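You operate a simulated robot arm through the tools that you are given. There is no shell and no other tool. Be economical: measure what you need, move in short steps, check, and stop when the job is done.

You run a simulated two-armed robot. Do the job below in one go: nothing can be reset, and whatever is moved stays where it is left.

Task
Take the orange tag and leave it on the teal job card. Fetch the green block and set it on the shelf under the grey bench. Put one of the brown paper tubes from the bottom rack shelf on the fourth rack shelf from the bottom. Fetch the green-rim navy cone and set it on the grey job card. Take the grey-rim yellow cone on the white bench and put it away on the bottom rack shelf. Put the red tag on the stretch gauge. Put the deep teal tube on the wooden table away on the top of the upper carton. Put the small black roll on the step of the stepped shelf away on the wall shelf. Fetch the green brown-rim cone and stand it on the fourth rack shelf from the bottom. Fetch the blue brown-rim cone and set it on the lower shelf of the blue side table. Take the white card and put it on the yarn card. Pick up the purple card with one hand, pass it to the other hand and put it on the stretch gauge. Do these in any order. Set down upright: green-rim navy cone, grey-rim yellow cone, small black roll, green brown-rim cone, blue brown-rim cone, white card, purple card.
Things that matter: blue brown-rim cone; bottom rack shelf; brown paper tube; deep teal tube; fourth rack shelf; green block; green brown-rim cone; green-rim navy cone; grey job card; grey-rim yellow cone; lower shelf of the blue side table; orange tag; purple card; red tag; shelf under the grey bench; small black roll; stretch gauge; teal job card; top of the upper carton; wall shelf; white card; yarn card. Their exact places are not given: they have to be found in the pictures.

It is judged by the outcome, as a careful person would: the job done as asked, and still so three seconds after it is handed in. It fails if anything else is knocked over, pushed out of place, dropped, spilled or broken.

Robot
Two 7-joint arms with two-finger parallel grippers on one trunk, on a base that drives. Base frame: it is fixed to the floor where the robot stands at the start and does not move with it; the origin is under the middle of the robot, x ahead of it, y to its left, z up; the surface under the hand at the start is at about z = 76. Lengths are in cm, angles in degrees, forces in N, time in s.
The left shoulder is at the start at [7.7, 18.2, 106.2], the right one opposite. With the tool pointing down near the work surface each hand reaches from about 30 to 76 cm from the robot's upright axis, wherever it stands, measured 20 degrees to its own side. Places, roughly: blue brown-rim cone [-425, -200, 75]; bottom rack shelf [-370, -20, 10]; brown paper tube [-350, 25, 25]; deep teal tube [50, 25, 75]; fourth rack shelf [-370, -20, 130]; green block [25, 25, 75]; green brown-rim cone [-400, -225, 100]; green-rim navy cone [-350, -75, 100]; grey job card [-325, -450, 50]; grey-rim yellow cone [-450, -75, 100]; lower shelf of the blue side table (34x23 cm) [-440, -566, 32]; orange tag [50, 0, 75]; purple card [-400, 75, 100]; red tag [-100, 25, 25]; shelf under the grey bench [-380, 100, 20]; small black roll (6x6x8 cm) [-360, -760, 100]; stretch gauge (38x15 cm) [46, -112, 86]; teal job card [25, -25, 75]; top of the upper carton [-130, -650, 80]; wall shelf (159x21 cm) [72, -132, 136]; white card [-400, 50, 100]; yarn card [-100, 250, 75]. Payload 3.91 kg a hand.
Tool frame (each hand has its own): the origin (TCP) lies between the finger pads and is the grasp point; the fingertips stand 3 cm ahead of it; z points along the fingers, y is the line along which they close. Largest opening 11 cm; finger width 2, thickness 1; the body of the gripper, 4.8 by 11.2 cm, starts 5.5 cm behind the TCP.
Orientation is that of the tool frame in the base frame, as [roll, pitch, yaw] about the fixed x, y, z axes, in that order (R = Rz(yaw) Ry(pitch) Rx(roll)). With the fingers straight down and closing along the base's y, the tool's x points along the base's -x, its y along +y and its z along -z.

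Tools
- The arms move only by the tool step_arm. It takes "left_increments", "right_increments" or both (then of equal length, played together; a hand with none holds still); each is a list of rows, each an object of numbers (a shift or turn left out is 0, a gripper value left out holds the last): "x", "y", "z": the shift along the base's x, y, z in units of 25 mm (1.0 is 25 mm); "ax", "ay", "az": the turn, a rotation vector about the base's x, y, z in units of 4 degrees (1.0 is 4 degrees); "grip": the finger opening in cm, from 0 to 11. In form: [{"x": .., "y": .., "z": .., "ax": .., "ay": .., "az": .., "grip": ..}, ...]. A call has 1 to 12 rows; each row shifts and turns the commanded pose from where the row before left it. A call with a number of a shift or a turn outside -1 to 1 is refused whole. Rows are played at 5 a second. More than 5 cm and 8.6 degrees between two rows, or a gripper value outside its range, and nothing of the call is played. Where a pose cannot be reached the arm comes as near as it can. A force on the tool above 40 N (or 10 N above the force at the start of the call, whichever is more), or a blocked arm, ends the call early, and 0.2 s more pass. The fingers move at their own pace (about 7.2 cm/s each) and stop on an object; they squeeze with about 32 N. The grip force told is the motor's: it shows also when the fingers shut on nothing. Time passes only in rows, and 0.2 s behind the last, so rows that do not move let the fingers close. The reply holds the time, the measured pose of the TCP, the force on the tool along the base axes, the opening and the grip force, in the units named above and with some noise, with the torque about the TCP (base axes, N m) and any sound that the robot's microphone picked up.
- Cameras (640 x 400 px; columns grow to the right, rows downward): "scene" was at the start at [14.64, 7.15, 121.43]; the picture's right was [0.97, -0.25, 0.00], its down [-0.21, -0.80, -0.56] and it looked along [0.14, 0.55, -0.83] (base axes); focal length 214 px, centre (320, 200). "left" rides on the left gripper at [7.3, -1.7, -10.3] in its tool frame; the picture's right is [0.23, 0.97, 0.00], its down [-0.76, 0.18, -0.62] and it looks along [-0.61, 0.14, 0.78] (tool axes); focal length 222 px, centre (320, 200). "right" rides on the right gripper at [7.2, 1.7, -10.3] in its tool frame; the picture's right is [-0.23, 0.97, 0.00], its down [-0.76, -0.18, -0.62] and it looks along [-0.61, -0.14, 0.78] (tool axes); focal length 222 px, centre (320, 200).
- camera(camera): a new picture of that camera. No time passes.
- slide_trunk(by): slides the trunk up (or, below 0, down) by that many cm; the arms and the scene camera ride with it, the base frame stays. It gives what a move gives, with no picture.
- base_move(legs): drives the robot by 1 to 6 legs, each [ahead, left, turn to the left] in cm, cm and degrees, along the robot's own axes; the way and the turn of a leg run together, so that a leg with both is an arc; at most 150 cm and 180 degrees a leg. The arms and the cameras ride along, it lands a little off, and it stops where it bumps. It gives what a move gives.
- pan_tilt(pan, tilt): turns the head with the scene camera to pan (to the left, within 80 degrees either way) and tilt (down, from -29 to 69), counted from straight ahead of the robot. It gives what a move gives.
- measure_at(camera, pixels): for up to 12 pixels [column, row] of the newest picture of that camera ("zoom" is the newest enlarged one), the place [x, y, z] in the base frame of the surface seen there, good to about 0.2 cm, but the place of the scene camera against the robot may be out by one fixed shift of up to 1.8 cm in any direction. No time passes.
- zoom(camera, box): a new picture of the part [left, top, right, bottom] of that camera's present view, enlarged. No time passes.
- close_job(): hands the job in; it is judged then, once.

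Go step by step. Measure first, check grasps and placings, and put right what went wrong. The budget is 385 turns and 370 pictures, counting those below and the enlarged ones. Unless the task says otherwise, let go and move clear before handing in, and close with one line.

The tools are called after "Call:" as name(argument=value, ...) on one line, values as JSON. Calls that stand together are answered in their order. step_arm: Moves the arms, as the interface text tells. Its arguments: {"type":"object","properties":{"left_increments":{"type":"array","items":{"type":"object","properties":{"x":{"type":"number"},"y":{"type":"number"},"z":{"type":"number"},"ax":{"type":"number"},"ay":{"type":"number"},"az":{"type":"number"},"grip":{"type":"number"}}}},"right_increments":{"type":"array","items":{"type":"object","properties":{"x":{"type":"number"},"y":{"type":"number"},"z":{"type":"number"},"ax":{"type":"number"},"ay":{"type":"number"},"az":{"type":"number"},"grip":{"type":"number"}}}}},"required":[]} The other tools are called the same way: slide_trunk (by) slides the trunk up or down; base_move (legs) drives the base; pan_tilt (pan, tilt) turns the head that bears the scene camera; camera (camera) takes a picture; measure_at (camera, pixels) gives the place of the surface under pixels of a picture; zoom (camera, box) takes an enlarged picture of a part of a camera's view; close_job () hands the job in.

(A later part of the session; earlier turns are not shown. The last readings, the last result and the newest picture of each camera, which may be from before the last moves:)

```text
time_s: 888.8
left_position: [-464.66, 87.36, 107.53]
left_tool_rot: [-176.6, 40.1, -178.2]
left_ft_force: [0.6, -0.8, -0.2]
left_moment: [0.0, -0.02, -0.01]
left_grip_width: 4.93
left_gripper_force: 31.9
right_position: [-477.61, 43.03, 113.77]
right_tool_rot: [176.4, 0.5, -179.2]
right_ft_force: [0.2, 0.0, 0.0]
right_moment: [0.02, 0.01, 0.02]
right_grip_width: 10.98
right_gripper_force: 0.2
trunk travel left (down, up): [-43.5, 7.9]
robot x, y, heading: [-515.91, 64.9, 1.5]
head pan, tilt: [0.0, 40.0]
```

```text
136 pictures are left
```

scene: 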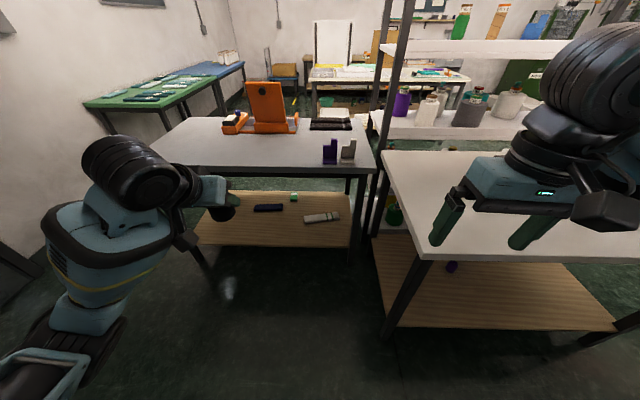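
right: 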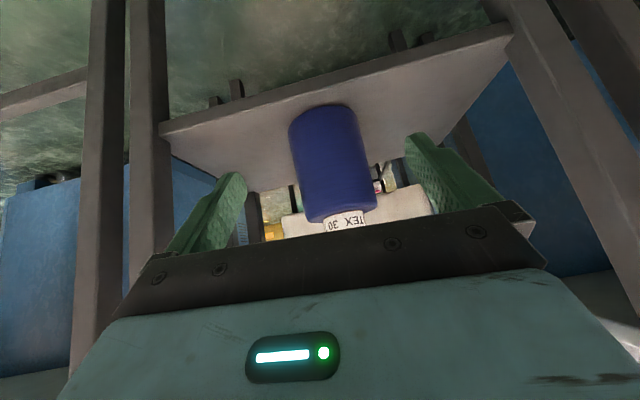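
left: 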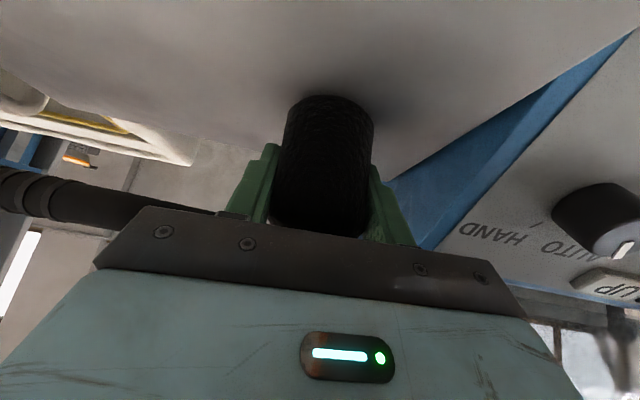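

The purple and white cards stand on the grey bench's near corner. Zoom and measure.

Call:
zoom(camera="scene", box=[280, 110, 400, 200])

Call:
measure_at(camera="zoom", pixels=[[255, 180], [270, 260], [300, 260], [255, 285], [365, 180], [360, 260], [390, 260], [340, 260], [400, 320], [200, 300], [240, 260], [440, 290]])

```text
4.44 times, centred on (340, 155) of scene
```

zoom: 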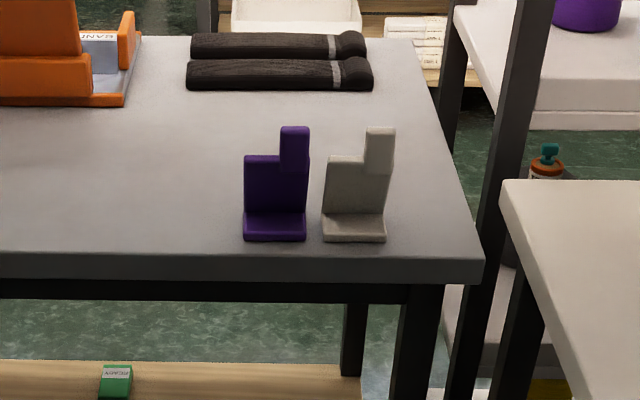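

```text
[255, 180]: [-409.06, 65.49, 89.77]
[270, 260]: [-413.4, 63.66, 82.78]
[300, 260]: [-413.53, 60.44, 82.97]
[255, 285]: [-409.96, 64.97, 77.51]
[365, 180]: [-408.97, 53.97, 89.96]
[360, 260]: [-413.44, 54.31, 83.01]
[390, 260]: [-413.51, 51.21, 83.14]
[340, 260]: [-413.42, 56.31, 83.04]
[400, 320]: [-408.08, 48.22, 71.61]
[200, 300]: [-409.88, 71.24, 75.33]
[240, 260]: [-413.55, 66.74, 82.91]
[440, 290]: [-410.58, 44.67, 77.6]
```

Cards are L-shaped: plate x≈−408.5, foot toward me, white y≈51.5–58.5, purple y≈60–67, tabs to z≈94. I'll take the white one by its side edges with the right hand tilted ~55°.

Call:
step_arm(right_increments=[{"ay": -1}, {"ay": -1}, {"ay": -1}, {"ay": -1}, {"ay": -1}, {"ay": -1}, {"ay": -1}, {"ay": -1}, {"ay": -1}, {"ay": -1}, {"ay": -1}, {"ay": -1}])

Call:
step_arm(right_increments=[{"ay": -1}, {"ay": -0.75}, {"z": -0.5}])

Call:
base_move(legs=[[34, 10, -1.5]])

Call:
camera(camera="right")

Call:
camera(camera="scene")

```text
time_s: 891.4
left_position: [-464.66, 87.45, 107.5]
left_tool_rot: [-176.7, 40.1, -178.1]
left_ft_force: [-0.9, 0.2, -0.5]
left_moment: [0.01, 0.03, -0.03]
left_grip_width: 4.93
left_gripper_force: 31.6
right_position: [-472.96, 43.43, 115.98]
right_tool_rot: [177.3, 48.4, -178.9]
right_ft_force: [0.6, 0.1, 0.3]
right_moment: [0.0, -0.03, -0.02]
right_grip_width: 10.99
right_gripper_force: 0.1
right hand out of reach, approached as far as the arm can: row 9, 10, 11, 12
trunk travel left (down, up): [-43.5, 7.9]
robot x, y, heading: [-516.28, 64.74, 1.5]
head pan, tilt: [0.0, 40.0]
```

```text
time_s: 892.2
left_position: [-464.67, 87.5, 107.49]
left_tool_rot: [-176.6, 40.1, -178.2]
left_ft_force: [0.0, -0.3, -0.9]
left_moment: [0.0, 0.0, 0.01]
left_grip_width: 4.93
left_gripper_force: 32.4
right_position: [-470.66, 43.71, 115.89]
right_tool_rot: [177.5, 55.5, -178.6]
right_ft_force: [0.8, -0.2, 0.0]
right_moment: [-0.02, 0.01, -0.01]
right_grip_width: 10.99
right_gripper_force: 0.0
right hand out of reach, approached as far as the arm can: row 1, 2, 3
trunk travel left (down, up): [-43.5, 7.9]
robot x, y, heading: [-516.14, 64.48, 1.5]
head pan, tilt: [0.0, 40.0]
```

```text
time_s: 894.6
left_position: [-429.23, 96.28, 107.36]
left_tool_rot: [-176.6, 40.2, -180.0]
left_ft_force: [0.0, 0.5, -0.2]
left_moment: [0.01, 0.01, 0.03]
left_grip_width: 4.93
left_gripper_force: 31.8
right_position: [-436.5, 52.76, 115.86]
right_tool_rot: [177.6, 55.5, 179.7]
right_ft_force: [0.2, -0.3, 0.4]
right_moment: [0.04, 0.01, -0.04]
right_grip_width: 10.99
right_gripper_force: 0.1
trunk travel left (down, up): [-43.5, 7.9]
robot x, y, heading: [-481.43, 75.22, 0.0]
head pan, tilt: [0.0, 40.0]
```

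```text
134 pictures are left
```

right: 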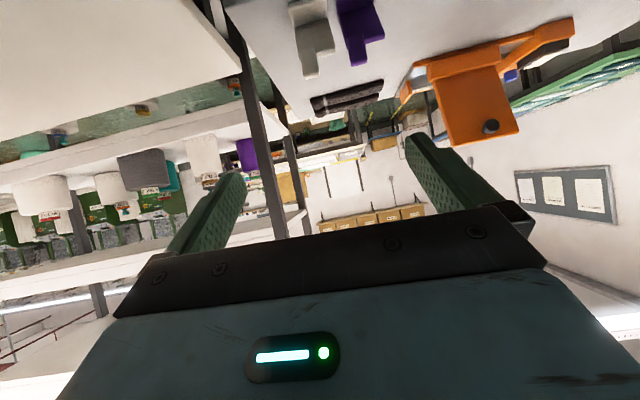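

```text
133 pictures are left
```

scene: 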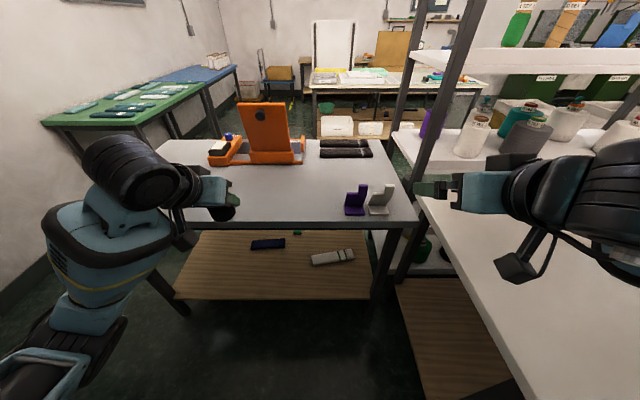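

Lower the trunk 18 cm (left hand stays outside the bench edge), then measure the white card.

Call:
slide_trunk(by=-18)

Call:
camera(camera="right")

```text
time_s: 896.6
left_position: [-429.16, 96.35, 89.45]
left_tool_rot: [-176.7, 40.1, -179.9]
left_ft_force: [-0.2, 0.9, -0.3]
left_moment: [0.02, 0.01, 0.01]
left_grip_width: 4.93
left_gripper_force: 32.2
right_position: [-434.37, 52.76, 89.58]
right_tool_rot: [177.6, 42.8, 179.8]
right_ft_force: [0.7, 0.0, 0.6]
right_moment: [-0.01, 0.03, 0.01]
right_grip_width: 11.03
right_gripper_force: 0.1
trunk travel left (down, up): [-25.5, 25.9]
robot x, y, heading: [-481.4, 75.42, -0.1]
head pan, tilt: [0.0, 40.0]
```

```text
132 pictures are left
```

right: 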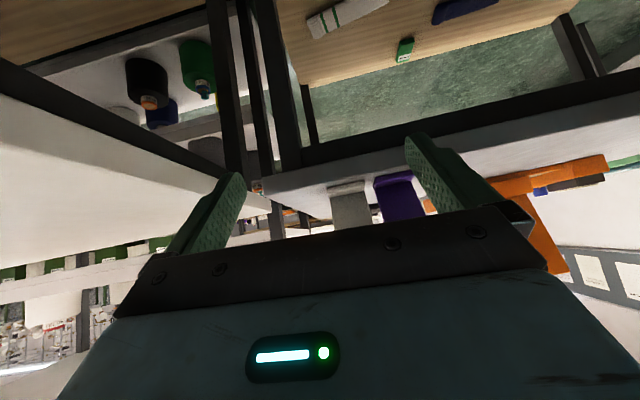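

Call:
step_arm(right_increments=[{"z": 0.8, "ay": -0.8, "x": 0.3}, {"z": 0.8, "ay": -0.8, "x": 0.3}, {"z": 0.5, "ay": -0.8, "x": 0.3}, {"ay": -0.6}, {}])

Call:
camera(camera="right")

```text
time_s: 897.8
left_position: [-429.22, 96.35, 89.46]
left_tool_rot: [-176.6, 40.1, -179.9]
left_ft_force: [-0.1, 1.2, -0.1]
left_moment: [0.04, 0.0, -0.01]
left_grip_width: 4.92
left_gripper_force: 31.4
right_position: [-432.09, 52.73, 94.8]
right_tool_rot: [177.5, 54.8, 179.6]
right_ft_force: [-0.4, 0.1, -0.7]
right_moment: [-0.02, -0.03, 0.05]
right_grip_width: 10.97
right_gripper_force: 0.1
trunk travel left (down, up): [-25.5, 25.9]
robot x, y, heading: [-481.35, 75.61, -0.1]
head pan, tilt: [0.0, 40.0]
```

```text
131 pictures are left
```

right: 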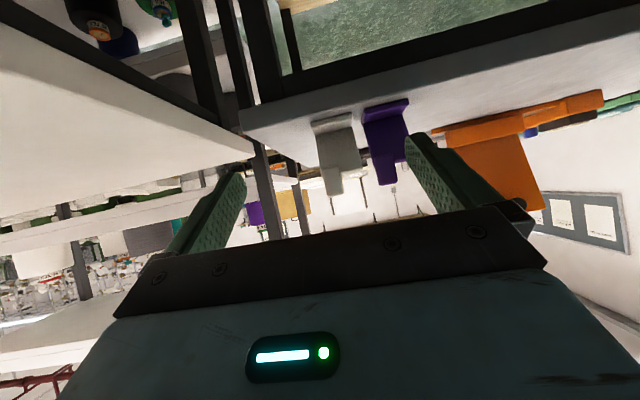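

Call:
measure_at(camera="right", pixels=[[319, 150], [353, 145], [335, 150], [316, 126], [351, 116], [333, 188], [326, 170], [368, 142], [404, 130], [387, 180], [250, 160], [364, 112]])

Call:
zoom(camera="right", box=[280, 80, 440, 220])

```text
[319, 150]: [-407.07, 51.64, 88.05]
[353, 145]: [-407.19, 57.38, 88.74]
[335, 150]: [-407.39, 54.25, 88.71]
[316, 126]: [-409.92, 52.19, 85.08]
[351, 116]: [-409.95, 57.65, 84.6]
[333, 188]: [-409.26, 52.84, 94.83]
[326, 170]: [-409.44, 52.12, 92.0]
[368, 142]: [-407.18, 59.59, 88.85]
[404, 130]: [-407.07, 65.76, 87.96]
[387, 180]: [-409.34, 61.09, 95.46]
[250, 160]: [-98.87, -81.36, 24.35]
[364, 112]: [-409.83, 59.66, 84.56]
```

```text
2.86 times, centred on (360, 150) of right
```

zoom: 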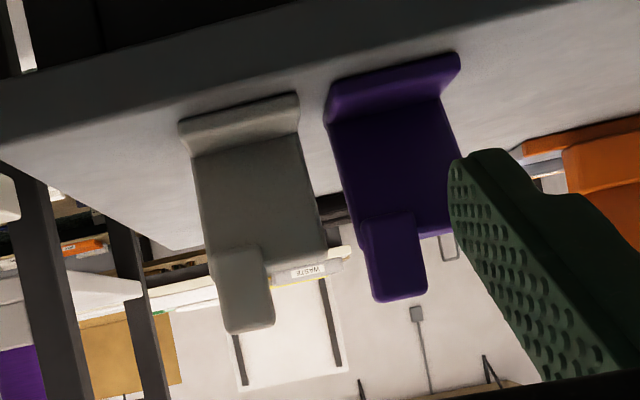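

White plate y 51.6–57.4 (centre 54.5), x≈−407; purple starts at 59.5. Increase tilt to ~70°, set opening 7.4 and line up at z≈87.5.

Call:
step_arm(right_increments=[{"ay": -0.8, "z": -0.6, "y": 0.3}, {"ay": -0.8, "z": -0.6, "y": 0.3}, {"ay": -0.8, "z": -0.6, "y": 0.12}, {"ay": -0.8, "z": -0.6}, {"ay": -0.6, "z": -0.4, "grip": 7.4}, {"grip": 7.4}, {}])

Call:
camera(camera="right")

```text
time_s: 899.4
left_position: [-429.13, 96.37, 89.33]
left_tool_rot: [-176.6, 40.1, -179.9]
left_ft_force: [0.1, 0.2, 0.0]
left_moment: [-0.03, 0.01, -0.02]
left_grip_width: 4.95
left_gripper_force: 32.0
right_position: [-430.14, 56.88, 89.76]
right_tool_rot: [176.3, 66.9, -178.9]
right_ft_force: [0.3, 0.4, -0.2]
right_moment: [0.0, 0.01, -0.01]
right_grip_width: 7.41
right_gripper_force: 0.0
right hand out of reach, approached as far as the arm can: row 1, 2, 3, 4, 5
trunk travel left (down, up): [-25.5, 25.9]
robot x, y, heading: [-481.88, 75.17, -0.0]
head pan, tilt: [0.0, 40.0]
```

```text
129 pictures are left
```

right: 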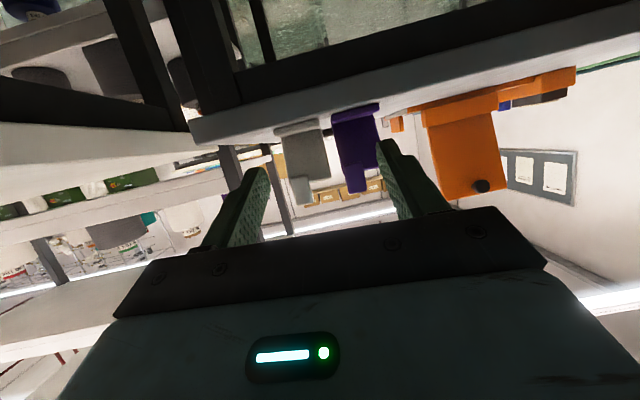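

Call:
step_arm(right_increments=[{"x": 1, "y": -0.4}, {"x": 1, "y": -0.3}, {"x": 1, "y": -0.26}, {"x": 1}, {"ay": -0.5}], left_increments=[{"z": 1}, {"z": 1}, {"z": 1}, {"z": 1}, {"z": 1}])

Call:
camera(camera="right")

```text
time_s: 900.6
left_position: [-429.32, 96.4, 102.17]
left_tool_rot: [-176.7, 40.0, -179.8]
left_ft_force: [0.0, -0.1, 0.5]
left_moment: [-0.01, 0.02, 0.0]
left_grip_width: 4.93
left_gripper_force: 31.9
right_position: [-420.17, 54.35, 89.9]
right_tool_rot: [176.4, 69.0, -178.9]
right_ft_force: [0.0, 0.0, 0.6]
right_moment: [0.01, -0.02, -0.05]
right_grip_width: 7.39
right_gripper_force: 0.1
trunk travel left (down, up): [-25.5, 25.9]
robot x, y, heading: [-481.14, 75.16, -0.2]
head pan, tilt: [0.0, 40.0]
```

```text
128 pictures are left
```

right: 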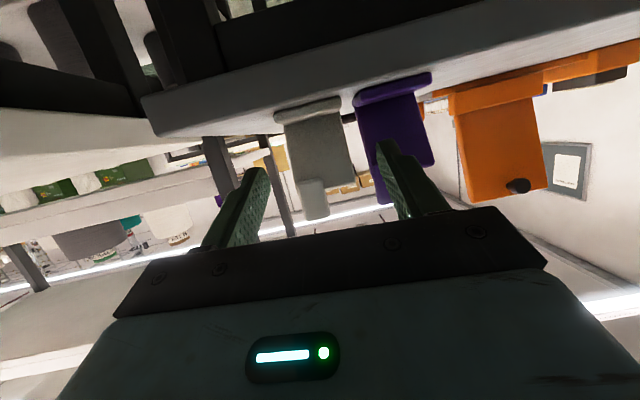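

Call:
measure_at(camera="right", pixels=[[290, 150], [350, 150], [322, 150], [312, 205], [363, 150], [428, 150], [300, 120], [322, 170]])

```text
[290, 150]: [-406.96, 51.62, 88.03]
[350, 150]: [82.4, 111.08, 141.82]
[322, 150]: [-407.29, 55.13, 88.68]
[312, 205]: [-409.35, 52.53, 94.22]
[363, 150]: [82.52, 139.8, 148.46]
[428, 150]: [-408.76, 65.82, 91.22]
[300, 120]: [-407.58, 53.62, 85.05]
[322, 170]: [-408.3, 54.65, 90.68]
```

Call:
step_arm(right_increments=[{"x": 1, "z": -0.4, "y": 0.1}, {"x": 1, "z": -0.4}, {"x": 1}, {"x": 1}])

Call:
camera(camera="right")

```text
time_s: 901.6
left_position: [-429.27, 96.35, 102.08]
left_tool_rot: [-176.6, 40.0, 180.0]
left_ft_force: [-0.9, 0.4, -0.2]
left_moment: [0.0, -0.02, -0.01]
left_grip_width: 4.95
left_gripper_force: 31.4
right_position: [-410.25, 54.65, 87.89]
right_tool_rot: [176.4, 69.0, -178.7]
right_ft_force: [-0.1, 0.3, -0.1]
right_moment: [-0.01, 0.01, -0.02]
right_grip_width: 7.4
right_gripper_force: 0.1
trunk travel left (down, up): [-25.5, 25.9]
robot x, y, heading: [-481.32, 75.36, 0.3]
head pan, tilt: [0.0, 40.0]
```

```text
127 pictures are left
```

right: 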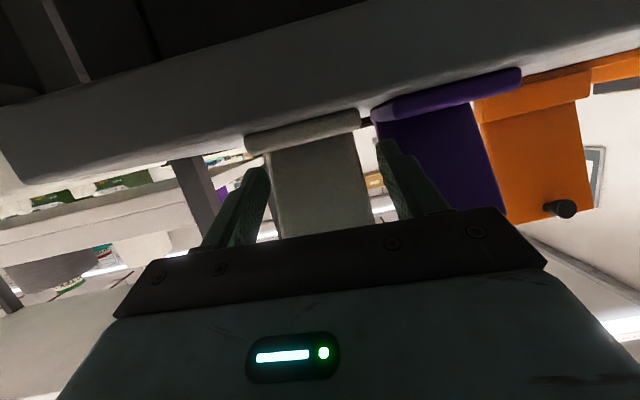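

Call:
step_arm(right_increments=[{"x": 0.5}, {"x": 0.4}, {"grip": 4}, {"grip": 4}, {}, {}])

Call:
camera(camera="right")

```text
time_s: 903.0
left_position: [-429.27, 96.45, 102.02]
left_tool_rot: [-176.6, 40.1, -179.9]
left_ft_force: [-0.1, 0.3, -0.5]
left_moment: [0.02, -0.03, -0.01]
left_grip_width: 4.91
left_gripper_force: 32.2
right_position: [-408.04, 54.86, 87.96]
right_tool_rot: [176.4, 68.9, -178.7]
right_ft_force: [0.1, 0.2, -0.2]
right_moment: [0.01, 0.0, 0.01]
right_grip_width: 4.0
right_gripper_force: 0.0
trunk travel left (down, up): [-25.5, 25.9]
robot x, y, heading: [-481.39, 75.13, -0.2]
head pan, tilt: [0.0, 40.0]
```

```text
126 pictures are left
```

right: 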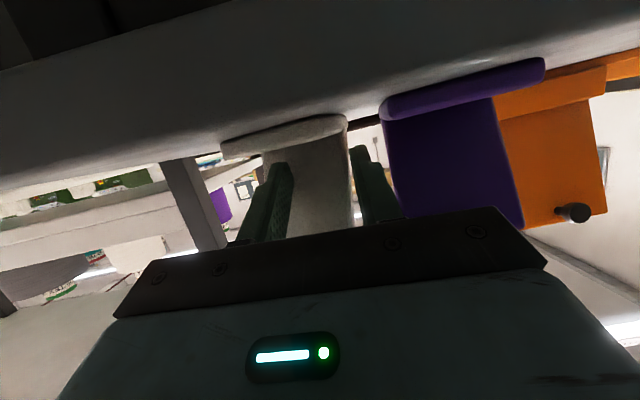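

The fingers closed in front of the plate. Reopen and advance 2.5 cm further.

Call:
step_arm(right_increments=[{"grip": 7.6, "y": -0.1}, {"grip": 7.6}, {}, {"x": 0.5}, {"x": 0.5}])

Call:
camera(camera="right")

Call:
zoom(camera="scene", box=[310, 150, 470, 260])

```text
time_s: 904.2
left_position: [-429.25, 96.4, 102.16]
left_tool_rot: [-176.6, 40.1, -179.9]
left_ft_force: [-1.1, 0.0, -1.3]
left_moment: [0.01, 0.02, 0.0]
left_grip_width: 4.92
left_gripper_force: 32.0
right_position: [-405.38, 54.49, 87.96]
right_tool_rot: [176.4, 68.9, -178.9]
right_ft_force: [0.4, -0.9, -0.6]
right_moment: [0.03, 0.02, -0.01]
right_grip_width: 7.6
right_gripper_force: 0.1
trunk travel left (down, up): [-25.5, 25.9]
robot x, y, heading: [-481.56, 75.27, 0.1]
head pan, tilt: [0.0, 40.0]
```

```text
125 pictures are left
```

right: 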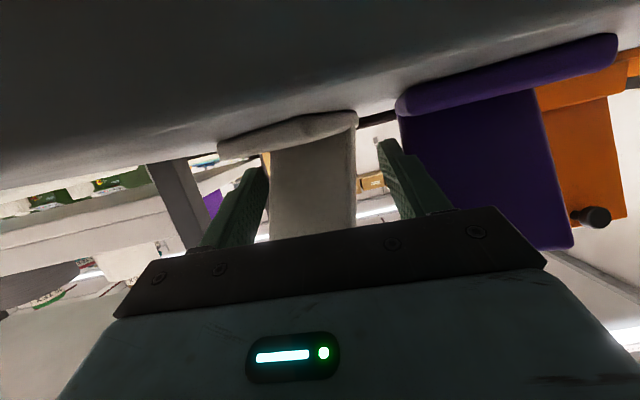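

```text
3.64 times, centred on (390, 205) of scene
```

zoom: 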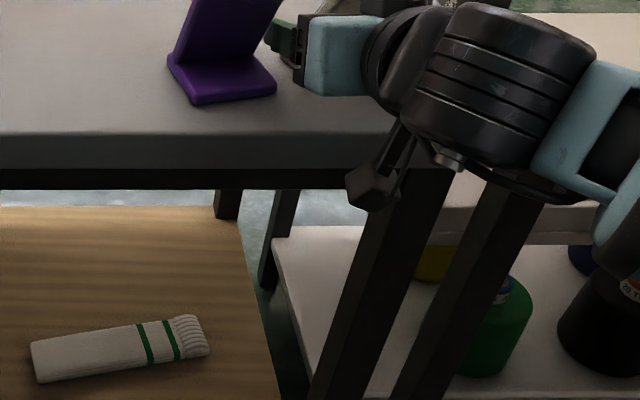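

The white card seems to be pushed by the palm. Back off and inspect.

Call:
step_arm(right_increments=[{"x": -1}, {"x": -1}, {"x": -1}, {"x": -1}, {"x": -1, "z": 0.5}])

Call:
camera(camera="right")

Call:
zoom(camera="scene", box=[310, 150, 470, 260])

```text
time_s: 905.4
left_position: [-429.23, 96.42, 102.06]
left_tool_rot: [-176.7, 40.0, -180.0]
left_ft_force: [0.1, 0.4, 0.0]
left_moment: [-0.02, 0.0, -0.02]
left_grip_width: 4.93
left_gripper_force: 32.0
right_position: [-418.12, 54.3, 88.95]
right_tool_rot: [176.3, 69.1, -179.0]
right_ft_force: [0.5, 0.8, 0.1]
right_moment: [0.01, 0.0, 0.0]
right_grip_width: 7.63
right_gripper_force: 0.0
trunk travel left (down, up): [-25.5, 25.9]
robot x, y, heading: [-481.21, 74.98, 0.0]
head pan, tilt: [0.0, 40.0]
```

```text
123 pictures are left
```

right: 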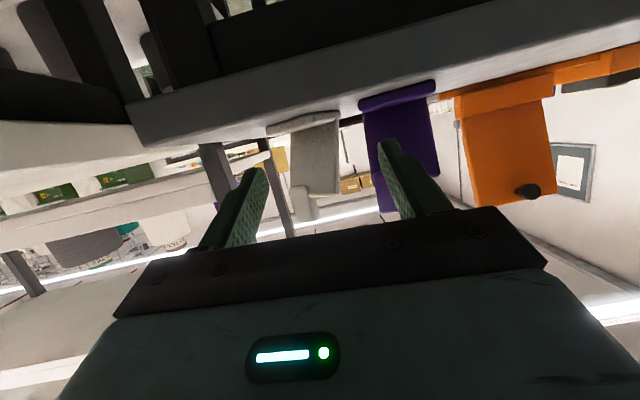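

```text
3.64 times, centred on (390, 205) of scene
```

zoom: 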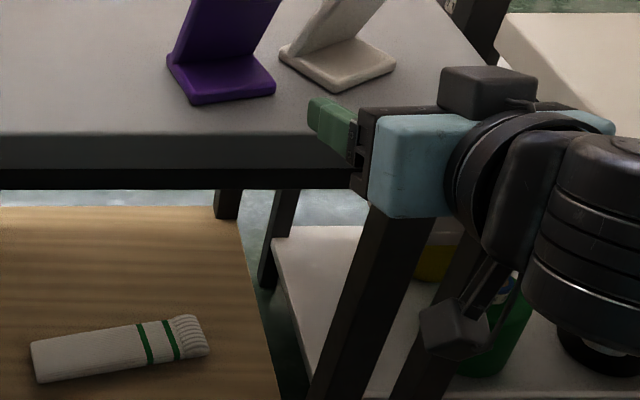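

The white card slid forward and turned a little but stands. Measure its new pose with a wider look.

Call:
measure_at(camera="right", pixels=[[294, 160], [336, 160], [315, 160], [300, 180], [336, 185], [270, 130], [336, 115], [303, 208], [310, 120]])

Call:
zoom(camera="scene", box=[320, 130, 460, 240])

Call:
measure_at(camera="zoom", pixels=[[100, 190], [215, 190], [180, 180], [270, 185], [300, 200], [350, 160], [230, 150], [140, 130], [290, 110], [260, 80]])

```text
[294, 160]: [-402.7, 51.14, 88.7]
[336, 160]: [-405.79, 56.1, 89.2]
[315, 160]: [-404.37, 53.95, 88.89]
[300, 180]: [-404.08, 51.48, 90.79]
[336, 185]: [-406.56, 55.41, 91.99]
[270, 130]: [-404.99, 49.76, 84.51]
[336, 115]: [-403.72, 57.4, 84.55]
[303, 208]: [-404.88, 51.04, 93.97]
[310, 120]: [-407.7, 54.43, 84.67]
```

```text
3.64 times, centred on (390, 185) of scene
```

zoom: 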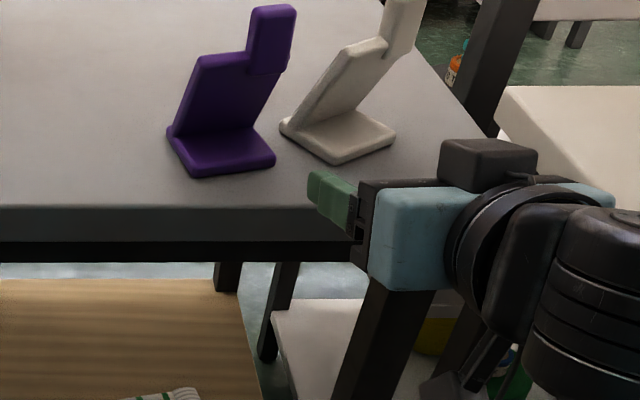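

```text
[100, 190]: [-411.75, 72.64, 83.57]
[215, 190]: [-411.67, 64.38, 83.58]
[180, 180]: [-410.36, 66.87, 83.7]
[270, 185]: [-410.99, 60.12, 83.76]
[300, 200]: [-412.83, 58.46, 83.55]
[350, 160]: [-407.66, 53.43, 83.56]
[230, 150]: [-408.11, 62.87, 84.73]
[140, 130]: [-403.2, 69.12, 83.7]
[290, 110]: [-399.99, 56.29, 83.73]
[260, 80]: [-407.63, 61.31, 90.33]
```

The cards are thin plates on a foot with a tab on top, so the proper grip is tool-down, pinching the tab across its thickness. Straighten and raise the right hand, lift the left hand out of the way.

Call:
step_arm(right_increments=[{"x": -0.6, "z": 0.6, "ay": 1}, {"x": -0.6, "z": 0.6, "ay": 1}, {"x": -0.6, "z": 0.6, "ay": 1}, {"x": -0.4, "z": 0.6, "ay": 1}, {"z": 0.6, "ay": 1}, {"z": 0.6, "ay": 1}, {"z": 0.6, "ay": 1}, {"z": 0.6, "ay": 1}, {"z": 0.6, "ay": 1}, {"z": 0.6, "ay": 1}, {"ay": 1}, {"ay": 1}], left_increments=[{"x": -0.5, "z": 0.4}, {"x": -0.5, "z": 0.4}, {"x": -0.5, "z": 0.4}, {"x": -0.5, "z": 0.4}, {"x": -0.5, "z": 0.4}, {"x": -0.5, "z": 0.4}, {"x": -0.5, "z": 0.4}, {"x": -0.5, "z": 0.4}, {"x": -0.5}, {"x": -0.5}, {}, {}])

Call:
step_arm(right_increments=[{"ay": 1}, {"ay": 1}, {"ay": 1}, {"ay": 1}, {"ay": 1}, {"ay": 0.3}, {"grip": 5}])

Call:
base_move(legs=[[-6, 12, 0], [0, 0, -22]])

Call:
camera(camera="scene")

```text
time_s: 908.0
left_position: [-441.82, 96.37, 110.12]
left_tool_rot: [-176.6, 40.1, -179.9]
left_ft_force: [-0.3, 0.0, -0.2]
left_moment: [0.03, 0.0, 0.01]
left_grip_width: 4.92
left_gripper_force: 31.6
right_position: [-423.74, 54.46, 103.95]
right_tool_rot: [175.5, 21.0, -179.5]
right_ft_force: [-0.3, 0.3, -1.1]
right_moment: [-0.02, 0.02, -0.02]
right_grip_width: 7.61
right_gripper_force: 0.1
trunk travel left (down, up): [-25.5, 25.9]
robot x, y, heading: [-481.22, 75.37, -0.1]
head pan, tilt: [0.0, 40.0]
```

```text
time_s: 909.6
left_position: [-441.83, 96.33, 110.04]
left_tool_rot: [-176.6, 40.1, -179.9]
left_ft_force: [-0.9, 0.2, -0.5]
left_moment: [0.01, -0.01, 0.0]
left_grip_width: 4.94
left_gripper_force: 32.2
right_position: [-423.48, 54.56, 104.11]
right_tool_rot: [175.3, -0.3, -179.6]
right_ft_force: [-0.2, 0.4, 0.4]
right_moment: [-0.01, -0.03, -0.01]
right_grip_width: 5.02
right_gripper_force: 0.0
trunk travel left (down, up): [-25.5, 25.9]
robot x, y, heading: [-481.72, 75.28, -0.3]
head pan, tilt: [0.0, 40.0]
```

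```text
time_s: 912.5
left_position: [-442.7, 92.07, 109.99]
left_tool_rot: [-176.6, 40.1, 158.0]
left_ft_force: [-0.3, 0.2, 0.0]
left_moment: [0.02, 0.01, 0.0]
left_grip_width: 4.95
left_gripper_force: 31.6
right_position: [-441.51, 46.53, 104.11]
right_tool_rot: [175.3, -0.2, 158.2]
right_ft_force: [-0.3, -0.2, 1.0]
right_moment: [0.0, 0.0, -0.01]
right_grip_width: 5.01
right_gripper_force: 0.0
trunk travel left (down, up): [-25.5, 25.9]
robot x, y, heading: [-487.27, 87.28, -22.5]
head pan, tilt: [0.0, 40.0]
```

```text
120 pictures are left
```

scene: 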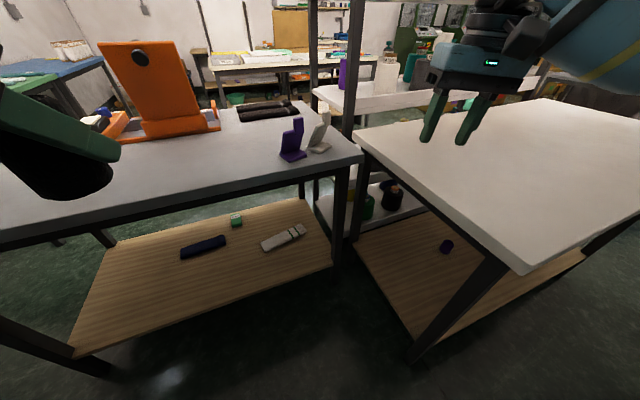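

Move closer and yaw the right hand −35° to match the white card's plate.

Call:
base_move(legs=[[20, 10, 0]])

Call:
step_arm(right_increments=[{"az": -1}, {"az": -1}, {"az": -1}, {"az": -1}, {"az": -1}, {"az": -1}, {"az": -1}, {"az": -1}, {"az": -0.9}, {}])

Call:
camera(camera="right")

Call:
camera(camera="scene")

```text
time_s: 914.2
left_position: [-420.03, 93.6, 109.94]
left_tool_rot: [-176.6, 40.1, 157.9]
left_ft_force: [-0.2, -1.0, -0.6]
left_moment: [0.02, 0.01, 0.02]
left_grip_width: 4.93
left_gripper_force: 32.0
right_position: [-418.93, 48.09, 104.05]
right_tool_rot: [175.3, -0.3, 158.1]
right_ft_force: [1.0, -0.2, 0.3]
right_moment: [0.0, 0.0, 0.01]
right_grip_width: 4.99
right_gripper_force: 0.0
trunk travel left (down, up): [-25.5, 25.9]
robot x, y, heading: [-464.58, 88.9, -22.3]
head pan, tilt: [0.0, 40.0]
```

```text
time_s: 916.4
left_position: [-420.04, 93.57, 110.08]
left_tool_rot: [-176.7, 40.2, 157.9]
left_ft_force: [-0.1, -0.1, -0.5]
left_moment: [0.05, -0.03, -0.01]
left_grip_width: 4.94
left_gripper_force: 31.7
right_position: [-418.83, 48.09, 104.1]
right_tool_rot: [175.3, -0.2, 122.7]
right_ft_force: [-0.2, 0.0, -1.0]
right_moment: [0.06, -0.03, 0.01]
right_grip_width: 5.0
right_gripper_force: 0.0
trunk travel left (down, up): [-25.5, 25.9]
robot x, y, heading: [-464.86, 89.33, -22.6]
head pan, tilt: [0.0, 40.0]
```

```text
119 pictures are left
```

right: 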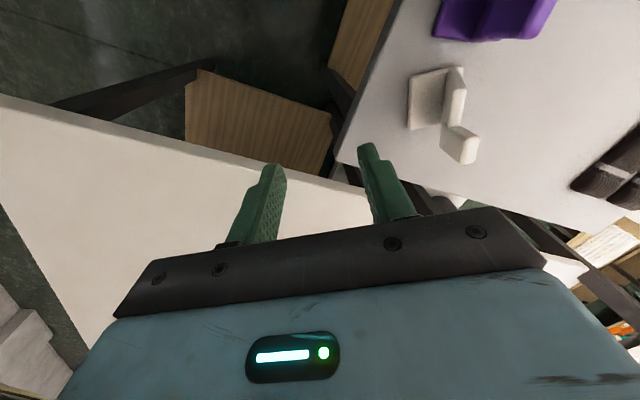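

```text
118 pictures are left
```

scene: 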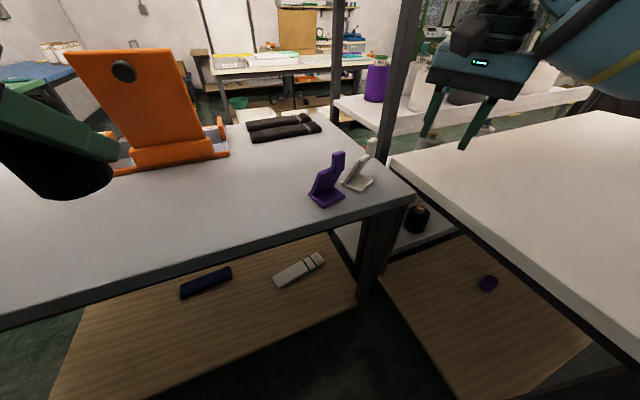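

Call:
measure_at(camera="right", pixels=[[467, 148], [460, 130], [455, 78], [455, 100], [445, 122], [420, 100], [471, 160], [448, 80]])

Call:
zoom(camera="right", box=[380, 40, 520, 180])

Call:
measure_at(camera="zoom", pixels=[[300, 150], [310, 140], [330, 300], [280, 280], [360, 330], [375, 350], [200, 200], [260, 240]])

```text
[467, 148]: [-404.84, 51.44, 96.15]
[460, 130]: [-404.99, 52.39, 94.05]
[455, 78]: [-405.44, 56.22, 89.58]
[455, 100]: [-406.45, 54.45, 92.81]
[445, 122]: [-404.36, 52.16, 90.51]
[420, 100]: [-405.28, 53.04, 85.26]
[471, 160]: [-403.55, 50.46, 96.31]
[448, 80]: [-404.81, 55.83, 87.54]
```

```text
2.86 times, centred on (450, 110) of right
```

zoom: 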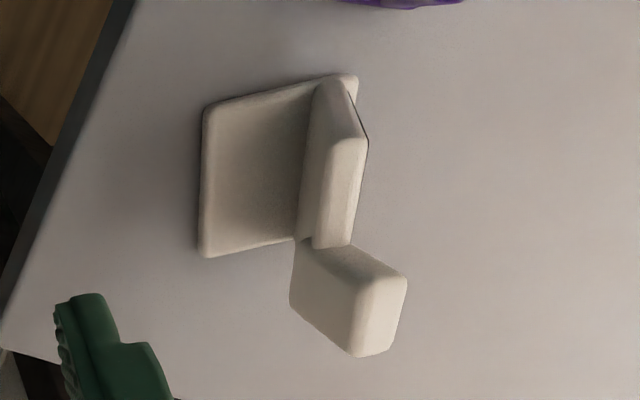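

```text
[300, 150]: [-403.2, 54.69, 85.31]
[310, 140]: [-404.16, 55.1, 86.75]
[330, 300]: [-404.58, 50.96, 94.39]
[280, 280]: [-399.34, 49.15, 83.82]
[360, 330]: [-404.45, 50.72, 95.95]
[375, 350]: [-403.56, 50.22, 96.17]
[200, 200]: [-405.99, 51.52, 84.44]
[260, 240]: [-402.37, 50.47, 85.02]
```

Call:
measure_at(camera="zoom", pixels=[[212, 118], [208, 248], [285, 235], [340, 90], [350, 150], [335, 235], [395, 290], [365, 350], [320, 95], [385, 275]])

```text
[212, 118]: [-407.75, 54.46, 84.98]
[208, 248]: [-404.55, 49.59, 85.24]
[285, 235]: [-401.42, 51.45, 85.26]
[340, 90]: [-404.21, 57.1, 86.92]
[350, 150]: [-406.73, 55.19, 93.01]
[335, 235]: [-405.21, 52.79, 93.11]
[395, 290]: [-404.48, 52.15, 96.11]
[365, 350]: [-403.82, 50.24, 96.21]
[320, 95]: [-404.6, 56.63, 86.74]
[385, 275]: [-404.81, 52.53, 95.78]
```

Card plate is turned 32° and leans slightly over its foot; tab centre ≈(−403.8,51.7) at z≈94. Hand yaw already matches. Move over and check.

Call:
step_arm(right_increments=[{"x": 1, "y": 0.25}, {"x": 1, "y": 0.25}, {"x": 1, "y": 0.25}, {"x": 1, "y": 0.25}, {"x": 1, "y": 0.2}, {"x": 1, "y": 0.2}])

Call:
camera(camera="right")

```text
time_s: 917.8
left_position: [-420.17, 93.54, 110.12]
left_tool_rot: [-176.6, 40.0, 157.9]
left_ft_force: [-0.3, -0.5, -0.5]
left_moment: [0.01, 0.01, 0.01]
left_grip_width: 4.93
left_gripper_force: 31.3
right_position: [-405.89, 51.72, 103.14]
right_tool_rot: [175.3, -0.2, 122.9]
right_ft_force: [0.2, 0.1, 0.0]
right_moment: [0.03, 0.01, -0.04]
right_grip_width: 5.0
right_gripper_force: 0.2
right hand out of reach, approached as far as the arm can: row 6
trunk travel left (down, up): [-25.5, 25.9]
robot x, y, heading: [-464.74, 88.76, -22.4]
head pan, tilt: [0.0, 40.0]
```

```text
116 pictures are left
```

right: 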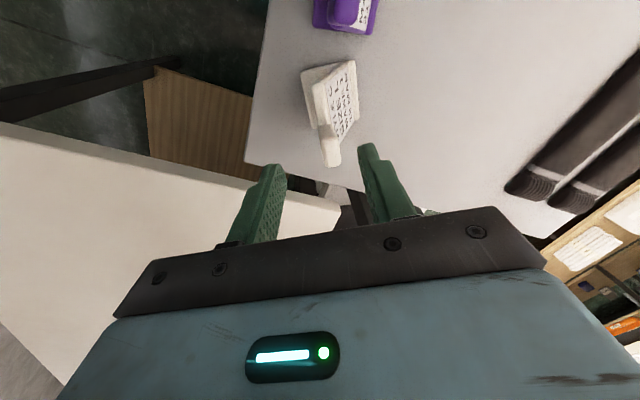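

Call:
measure_at(camera="right", pixels=[[334, 157], [331, 140], [326, 150], [340, 150], [350, 65], [325, 120], [318, 75], [310, 110]])

Call:
zoom(camera="right", box=[280, 40, 400, 180])

```text
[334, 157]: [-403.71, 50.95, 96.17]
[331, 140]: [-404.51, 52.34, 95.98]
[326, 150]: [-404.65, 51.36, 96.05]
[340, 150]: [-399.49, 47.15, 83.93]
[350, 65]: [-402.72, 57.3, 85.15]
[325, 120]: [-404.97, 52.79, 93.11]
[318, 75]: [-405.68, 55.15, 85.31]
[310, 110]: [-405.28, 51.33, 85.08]
```

```text
2.86 times, centred on (340, 110) of right
```

zoom: 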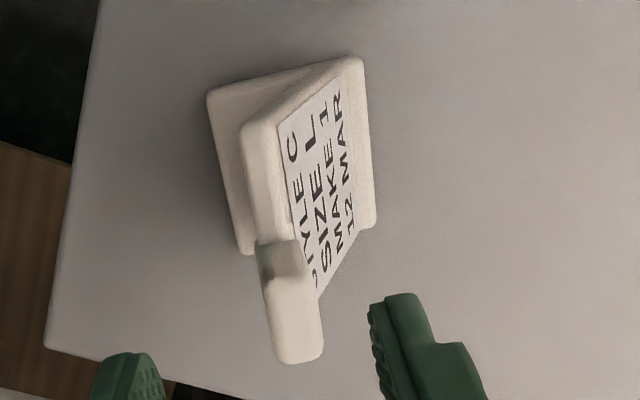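

Tab centre (−404.1,51.6). Lower while shifting the last 1.8 cm.

Call:
step_arm(right_increments=[{"x": 0.35, "z": -0.5}, {"x": 0.35, "z": -0.7}, {"z": -0.5}])

Call:
camera(camera="right")

```text
time_s: 918.6
left_position: [-420.04, 93.66, 110.03]
left_tool_rot: [-176.7, 40.2, 157.9]
left_ft_force: [0.4, 0.7, -0.5]
left_moment: [0.0, 0.0, -0.02]
left_grip_width: 4.92
left_gripper_force: 32.0
right_position: [-404.48, 51.57, 98.98]
right_tool_rot: [175.3, -0.1, 122.7]
right_ft_force: [0.4, 0.2, 0.0]
right_moment: [0.04, 0.03, 0.0]
right_grip_width: 5.0
right_gripper_force: 0.2
right hand out of reach, approached as far as the arm can: row 1
trunk travel left (down, up): [-25.5, 25.9]
robot x, y, heading: [-464.26, 89.03, -22.3]
head pan, tilt: [0.0, 40.0]
```

```text
114 pictures are left
```

right: 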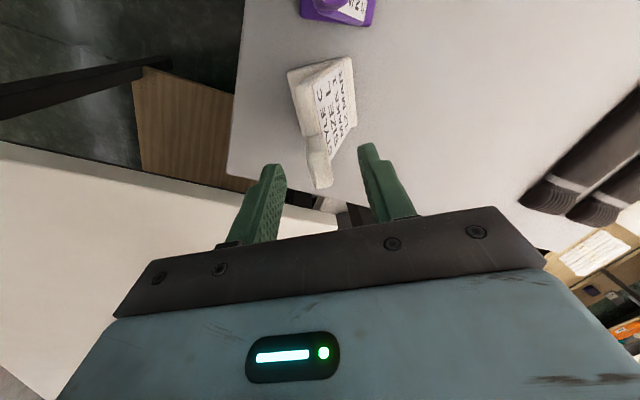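

Call:
step_arm(right_increments=[{"z": -0.8}, {"z": -0.8}, {"z": -0.7}, {"grip": 0.5}, {"grip": 0.5}, {}, {}])

Call:
camera(camera="right")

```text
time_s: 920.2
left_position: [-420.17, 93.61, 110.09]
left_tool_rot: [-176.6, 40.2, 158.0]
left_ft_force: [-0.8, -0.4, -0.4]
left_moment: [-0.04, -0.03, 0.0]
left_grip_width: 4.93
left_gripper_force: 32.1
right_position: [-404.34, 51.7, 93.41]
right_tool_rot: [175.2, -0.2, 122.6]
right_ft_force: [3.0, 0.3, 7.0]
right_moment: [0.49, -0.48, -0.11]
right_grip_width: 2.24
right_gripper_force: 32.1
trunk travel left (down, up): [-25.5, 25.9]
robot x, y, heading: [-465.06, 89.16, -22.2]
head pan, tilt: [0.0, 40.0]
```

```text
113 pictures are left
```

right: 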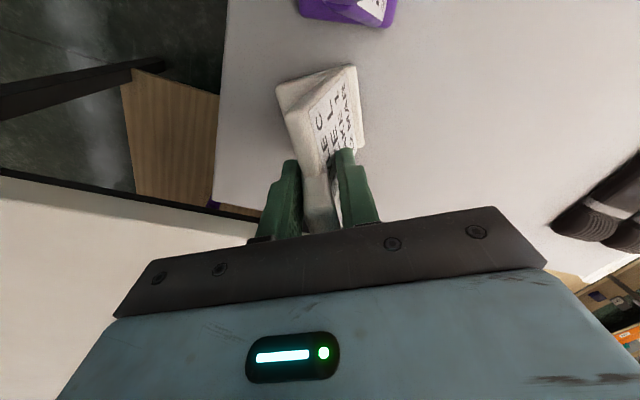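

Tab gripped. Lift and verify.

Call:
step_arm(right_increments=[{"z": 0.8}, {"z": 1}, {"z": 1}, {"z": 1}, {"z": 1}, {}])

Call:
camera(camera="right")

Call:
camera(camera="scene")

```text
time_s: 921.6
left_position: [-420.08, 93.65, 109.96]
left_tool_rot: [-176.6, 40.1, 157.9]
left_ft_force: [-0.2, -0.3, 0.3]
left_moment: [-0.02, 0.01, 0.0]
left_grip_width: 4.92
left_gripper_force: 32.2
right_position: [-406.18, 51.83, 104.54]
right_tool_rot: [175.2, -0.2, 122.6]
right_ft_force: [0.8, 0.4, 0.4]
right_moment: [-0.02, 0.01, 0.0]
right_grip_width: 2.16
right_gripper_force: 32.9
right hand out of reach, approached as far as the arm can: row 4, 5
trunk travel left (down, up): [-25.5, 25.9]
robot x, y, heading: [-464.91, 88.96, -22.1]
head pan, tilt: [0.0, 40.0]
```

```text
112 pictures are left
```

right: 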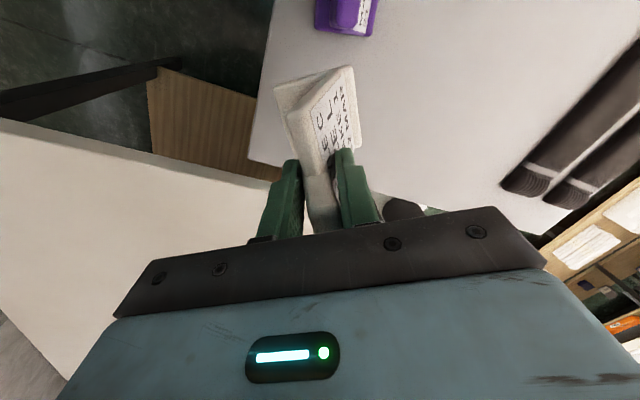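

```text
111 pictures are left
```

scene: 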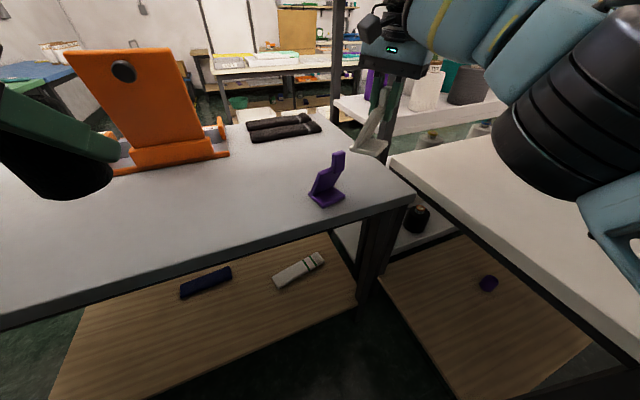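

White card held. Look north to see whether there is a passage between the grey bench and the green/blue tables.

Call:
pan_tilt(pan=60, tilt=25)

Call:
camera(camera="scene")

```text
time_s: 922.9
left_position: [-420.07, 93.53, 110.13]
left_tool_rot: [-176.6, 40.0, 157.9]
left_ft_force: [-0.9, 0.0, 0.4]
left_moment: [-0.02, 0.0, 0.01]
left_grip_width: 4.92
left_gripper_force: 31.7
right_position: [-406.3, 51.78, 104.44]
right_tool_rot: [175.2, -0.2, 122.6]
right_ft_force: [0.7, -0.6, -0.3]
right_moment: [-0.01, -0.01, -0.02]
right_grip_width: 2.15
right_gripper_force: 32.0
trunk travel left (down, up): [-25.5, 25.9]
robot x, y, heading: [-464.66, 88.55, -22.3]
head pan, tilt: [60.0, 25.0]
```

```text
110 pictures are left
```

scene: 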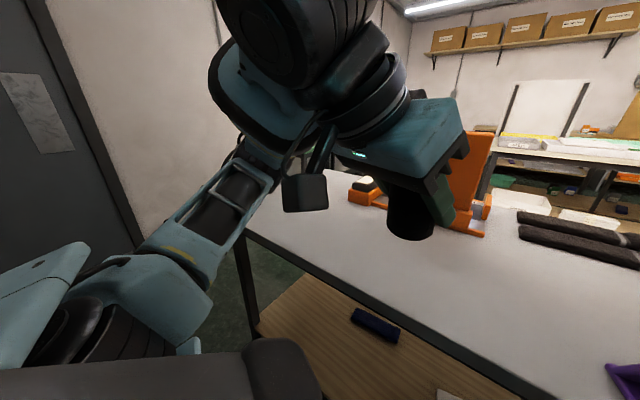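

Back off a little, turn north and look.

Call:
base_move(legs=[[-22, 0, 0], [0, 0, 112]])

Call:
pan_tilt(pan=-30, tilt=25)

Call:
camera(camera="scene")

```text
time_s: 929.2
left_position: [-505.16, 137.63, 110.03]
left_tool_rot: [-176.6, 40.0, -91.5]
left_ft_force: [0.6, 0.1, -1.1]
left_moment: [0.01, -0.01, 0.01]
left_grip_width: 4.93
left_gripper_force: 31.9
right_position: [-470.96, 165.23, 104.46]
right_tool_rot: [175.1, -0.2, -126.6]
right_ft_force: [0.1, -0.7, -1.2]
right_moment: [0.03, 0.0, -0.02]
right_grip_width: 2.17
right_gripper_force: 31.8
trunk travel left (down, up): [-25.5, 25.9]
robot x, y, heading: [-485.31, 97.41, 88.4]
head pan, tilt: [60.0, 25.0]
```

```text
time_s: 930.9
left_position: [-505.09, 137.6, 109.99]
left_tool_rot: [-176.5, 40.1, -91.6]
left_ft_force: [-0.1, 0.4, -0.6]
left_moment: [-0.02, -0.02, -0.01]
left_grip_width: 4.93
left_gripper_force: 32.0
right_position: [-470.88, 165.18, 104.47]
right_tool_rot: [175.2, -0.2, -126.7]
right_ft_force: [0.2, 0.3, -0.7]
right_moment: [-0.03, 0.0, -0.01]
right_grip_width: 2.15
right_gripper_force: 32.2
trunk travel left (down, up): [-25.5, 25.9]
robot x, y, heading: [-485.18, 97.62, 88.4]
head pan, tilt: [-30.0, 25.0]
```

```text
109 pictures are left
```

scene: 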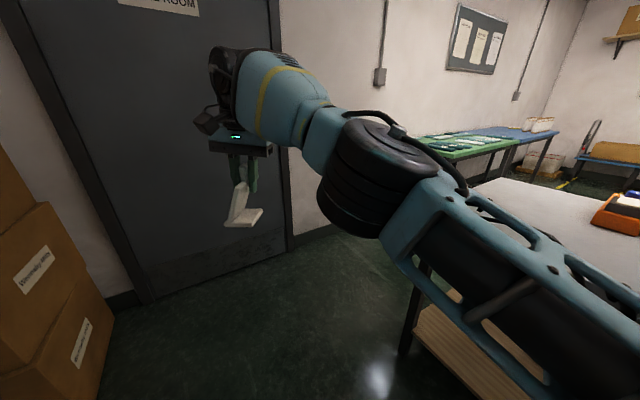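

Call:
measure_at(camera="scene", pixels=[[430, 140], [460, 160], [520, 145], [400, 350], [200, 280], [300, 220], [340, 230], [490, 180], [555, 135], [500, 165]])

```text
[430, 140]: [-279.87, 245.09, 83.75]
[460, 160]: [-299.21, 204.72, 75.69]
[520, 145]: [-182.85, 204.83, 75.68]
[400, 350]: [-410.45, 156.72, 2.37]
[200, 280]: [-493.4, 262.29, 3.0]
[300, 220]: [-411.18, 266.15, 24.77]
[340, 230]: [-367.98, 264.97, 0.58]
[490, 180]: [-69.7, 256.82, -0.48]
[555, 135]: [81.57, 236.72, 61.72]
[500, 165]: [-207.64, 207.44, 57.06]
```

The gap there is too tight; I'll take the known route back south. Turn left toward south and drive around.

Call:
base_move(legs=[[0, 25, 0], [0, 0, 90], [0, 0, 91.6]])

Call:
base_move(legs=[[125, 0, 0], [122, 0, 0]])

```text
time_s: 937.5
left_position: [-549.69, 77.94, 110.13]
left_tool_rot: [-176.6, 40.2, -1.2]
left_ft_force: [0.3, 0.7, -0.1]
left_moment: [-0.03, 0.01, 0.01]
left_grip_width: 4.93
left_gripper_force: 32.2
right_position: [-577.44, 112.2, 104.83]
right_tool_rot: [175.6, -0.2, -36.5]
right_ft_force: [12.8, 2.1, 0.8]
right_moment: [-0.19, 0.82, 0.22]
right_grip_width: 2.17
right_gripper_force: 32.2
trunk travel left (down, up): [-25.5, 25.9]
robot x, y, heading: [-509.74, 98.08, 178.5]
head pan, tilt: [-30.0, 25.0]
stopped in leg 2: the robot was blocked; the commanded pose is now the measured one
```

```text
time_s: 938.4
left_position: [-549.81, 78.09, 110.12]
left_tool_rot: [-176.8, 40.3, -1.2]
left_ft_force: [0.2, -0.2, -0.5]
left_moment: [0.0, -0.01, 0.02]
left_grip_width: 4.92
left_gripper_force: 32.6
right_position: [-577.23, 112.33, 104.83]
right_tool_rot: [175.8, -0.7, -36.1]
right_ft_force: [17.5, 3.0, 2.3]
right_moment: [-0.22, 1.12, 0.31]
right_grip_width: 2.16
right_gripper_force: 31.8
trunk travel left (down, up): [-25.5, 25.9]
robot x, y, heading: [-510.04, 98.42, 178.8]
head pan, tilt: [-30.0, 25.0]
stopped in leg 1: the robot was blocked; the commanded pose is now the measured one
```

The right hand touched the wall. Back away and check the card, then continue the turn.

Call:
base_move(legs=[[-22, 0, 0]])

Call:
camera(camera="right")

Call:
base_move(legs=[[0, 0, 91]])

```text
time_s: 940.0
left_position: [-528.31, 77.63, 110.17]
left_tool_rot: [-176.7, 40.1, -1.4]
left_ft_force: [-1.0, -0.8, 0.2]
left_moment: [0.01, 0.02, 0.01]
left_grip_width: 4.93
left_gripper_force: 31.8
right_position: [-555.74, 111.87, 104.56]
right_tool_rot: [175.9, -0.7, -36.5]
right_ft_force: [-0.4, -0.5, -0.4]
right_moment: [0.02, -0.01, 0.02]
right_grip_width: 2.13
right_gripper_force: 31.7
trunk travel left (down, up): [-25.5, 25.9]
robot x, y, heading: [-488.01, 97.99, 178.3]
head pan, tilt: [-30.0, 25.0]
```

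```text
108 pictures are left
```

right: 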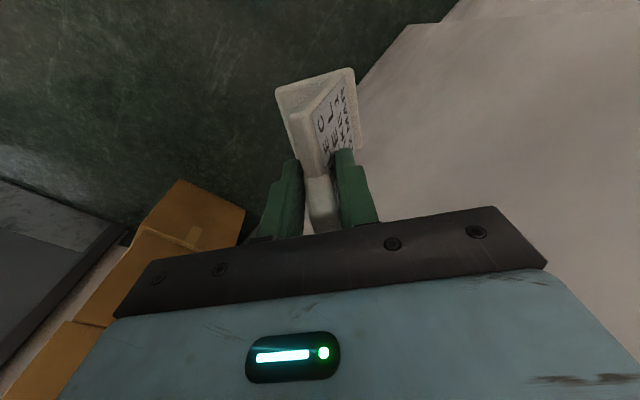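

```text
time_s: 944.4
left_position: [-466.72, 58.08, 110.06]
left_tool_rot: [-176.7, 40.2, 90.9]
left_ft_force: [0.9, 0.2, -0.4]
left_moment: [-0.03, 0.02, -0.01]
left_grip_width: 4.91
left_gripper_force: 32.3
right_position: [-499.79, 29.42, 104.62]
right_tool_rot: [175.8, -0.6, 55.6]
right_ft_force: [0.5, 0.0, -1.2]
right_moment: [0.01, 0.01, 0.0]
right_grip_width: 2.14
right_gripper_force: 31.8
trunk travel left (down, up): [-25.5, 25.9]
robot x, y, heading: [-488.23, 97.67, -89.4]
head pan, tilt: [-30.0, 25.0]
```

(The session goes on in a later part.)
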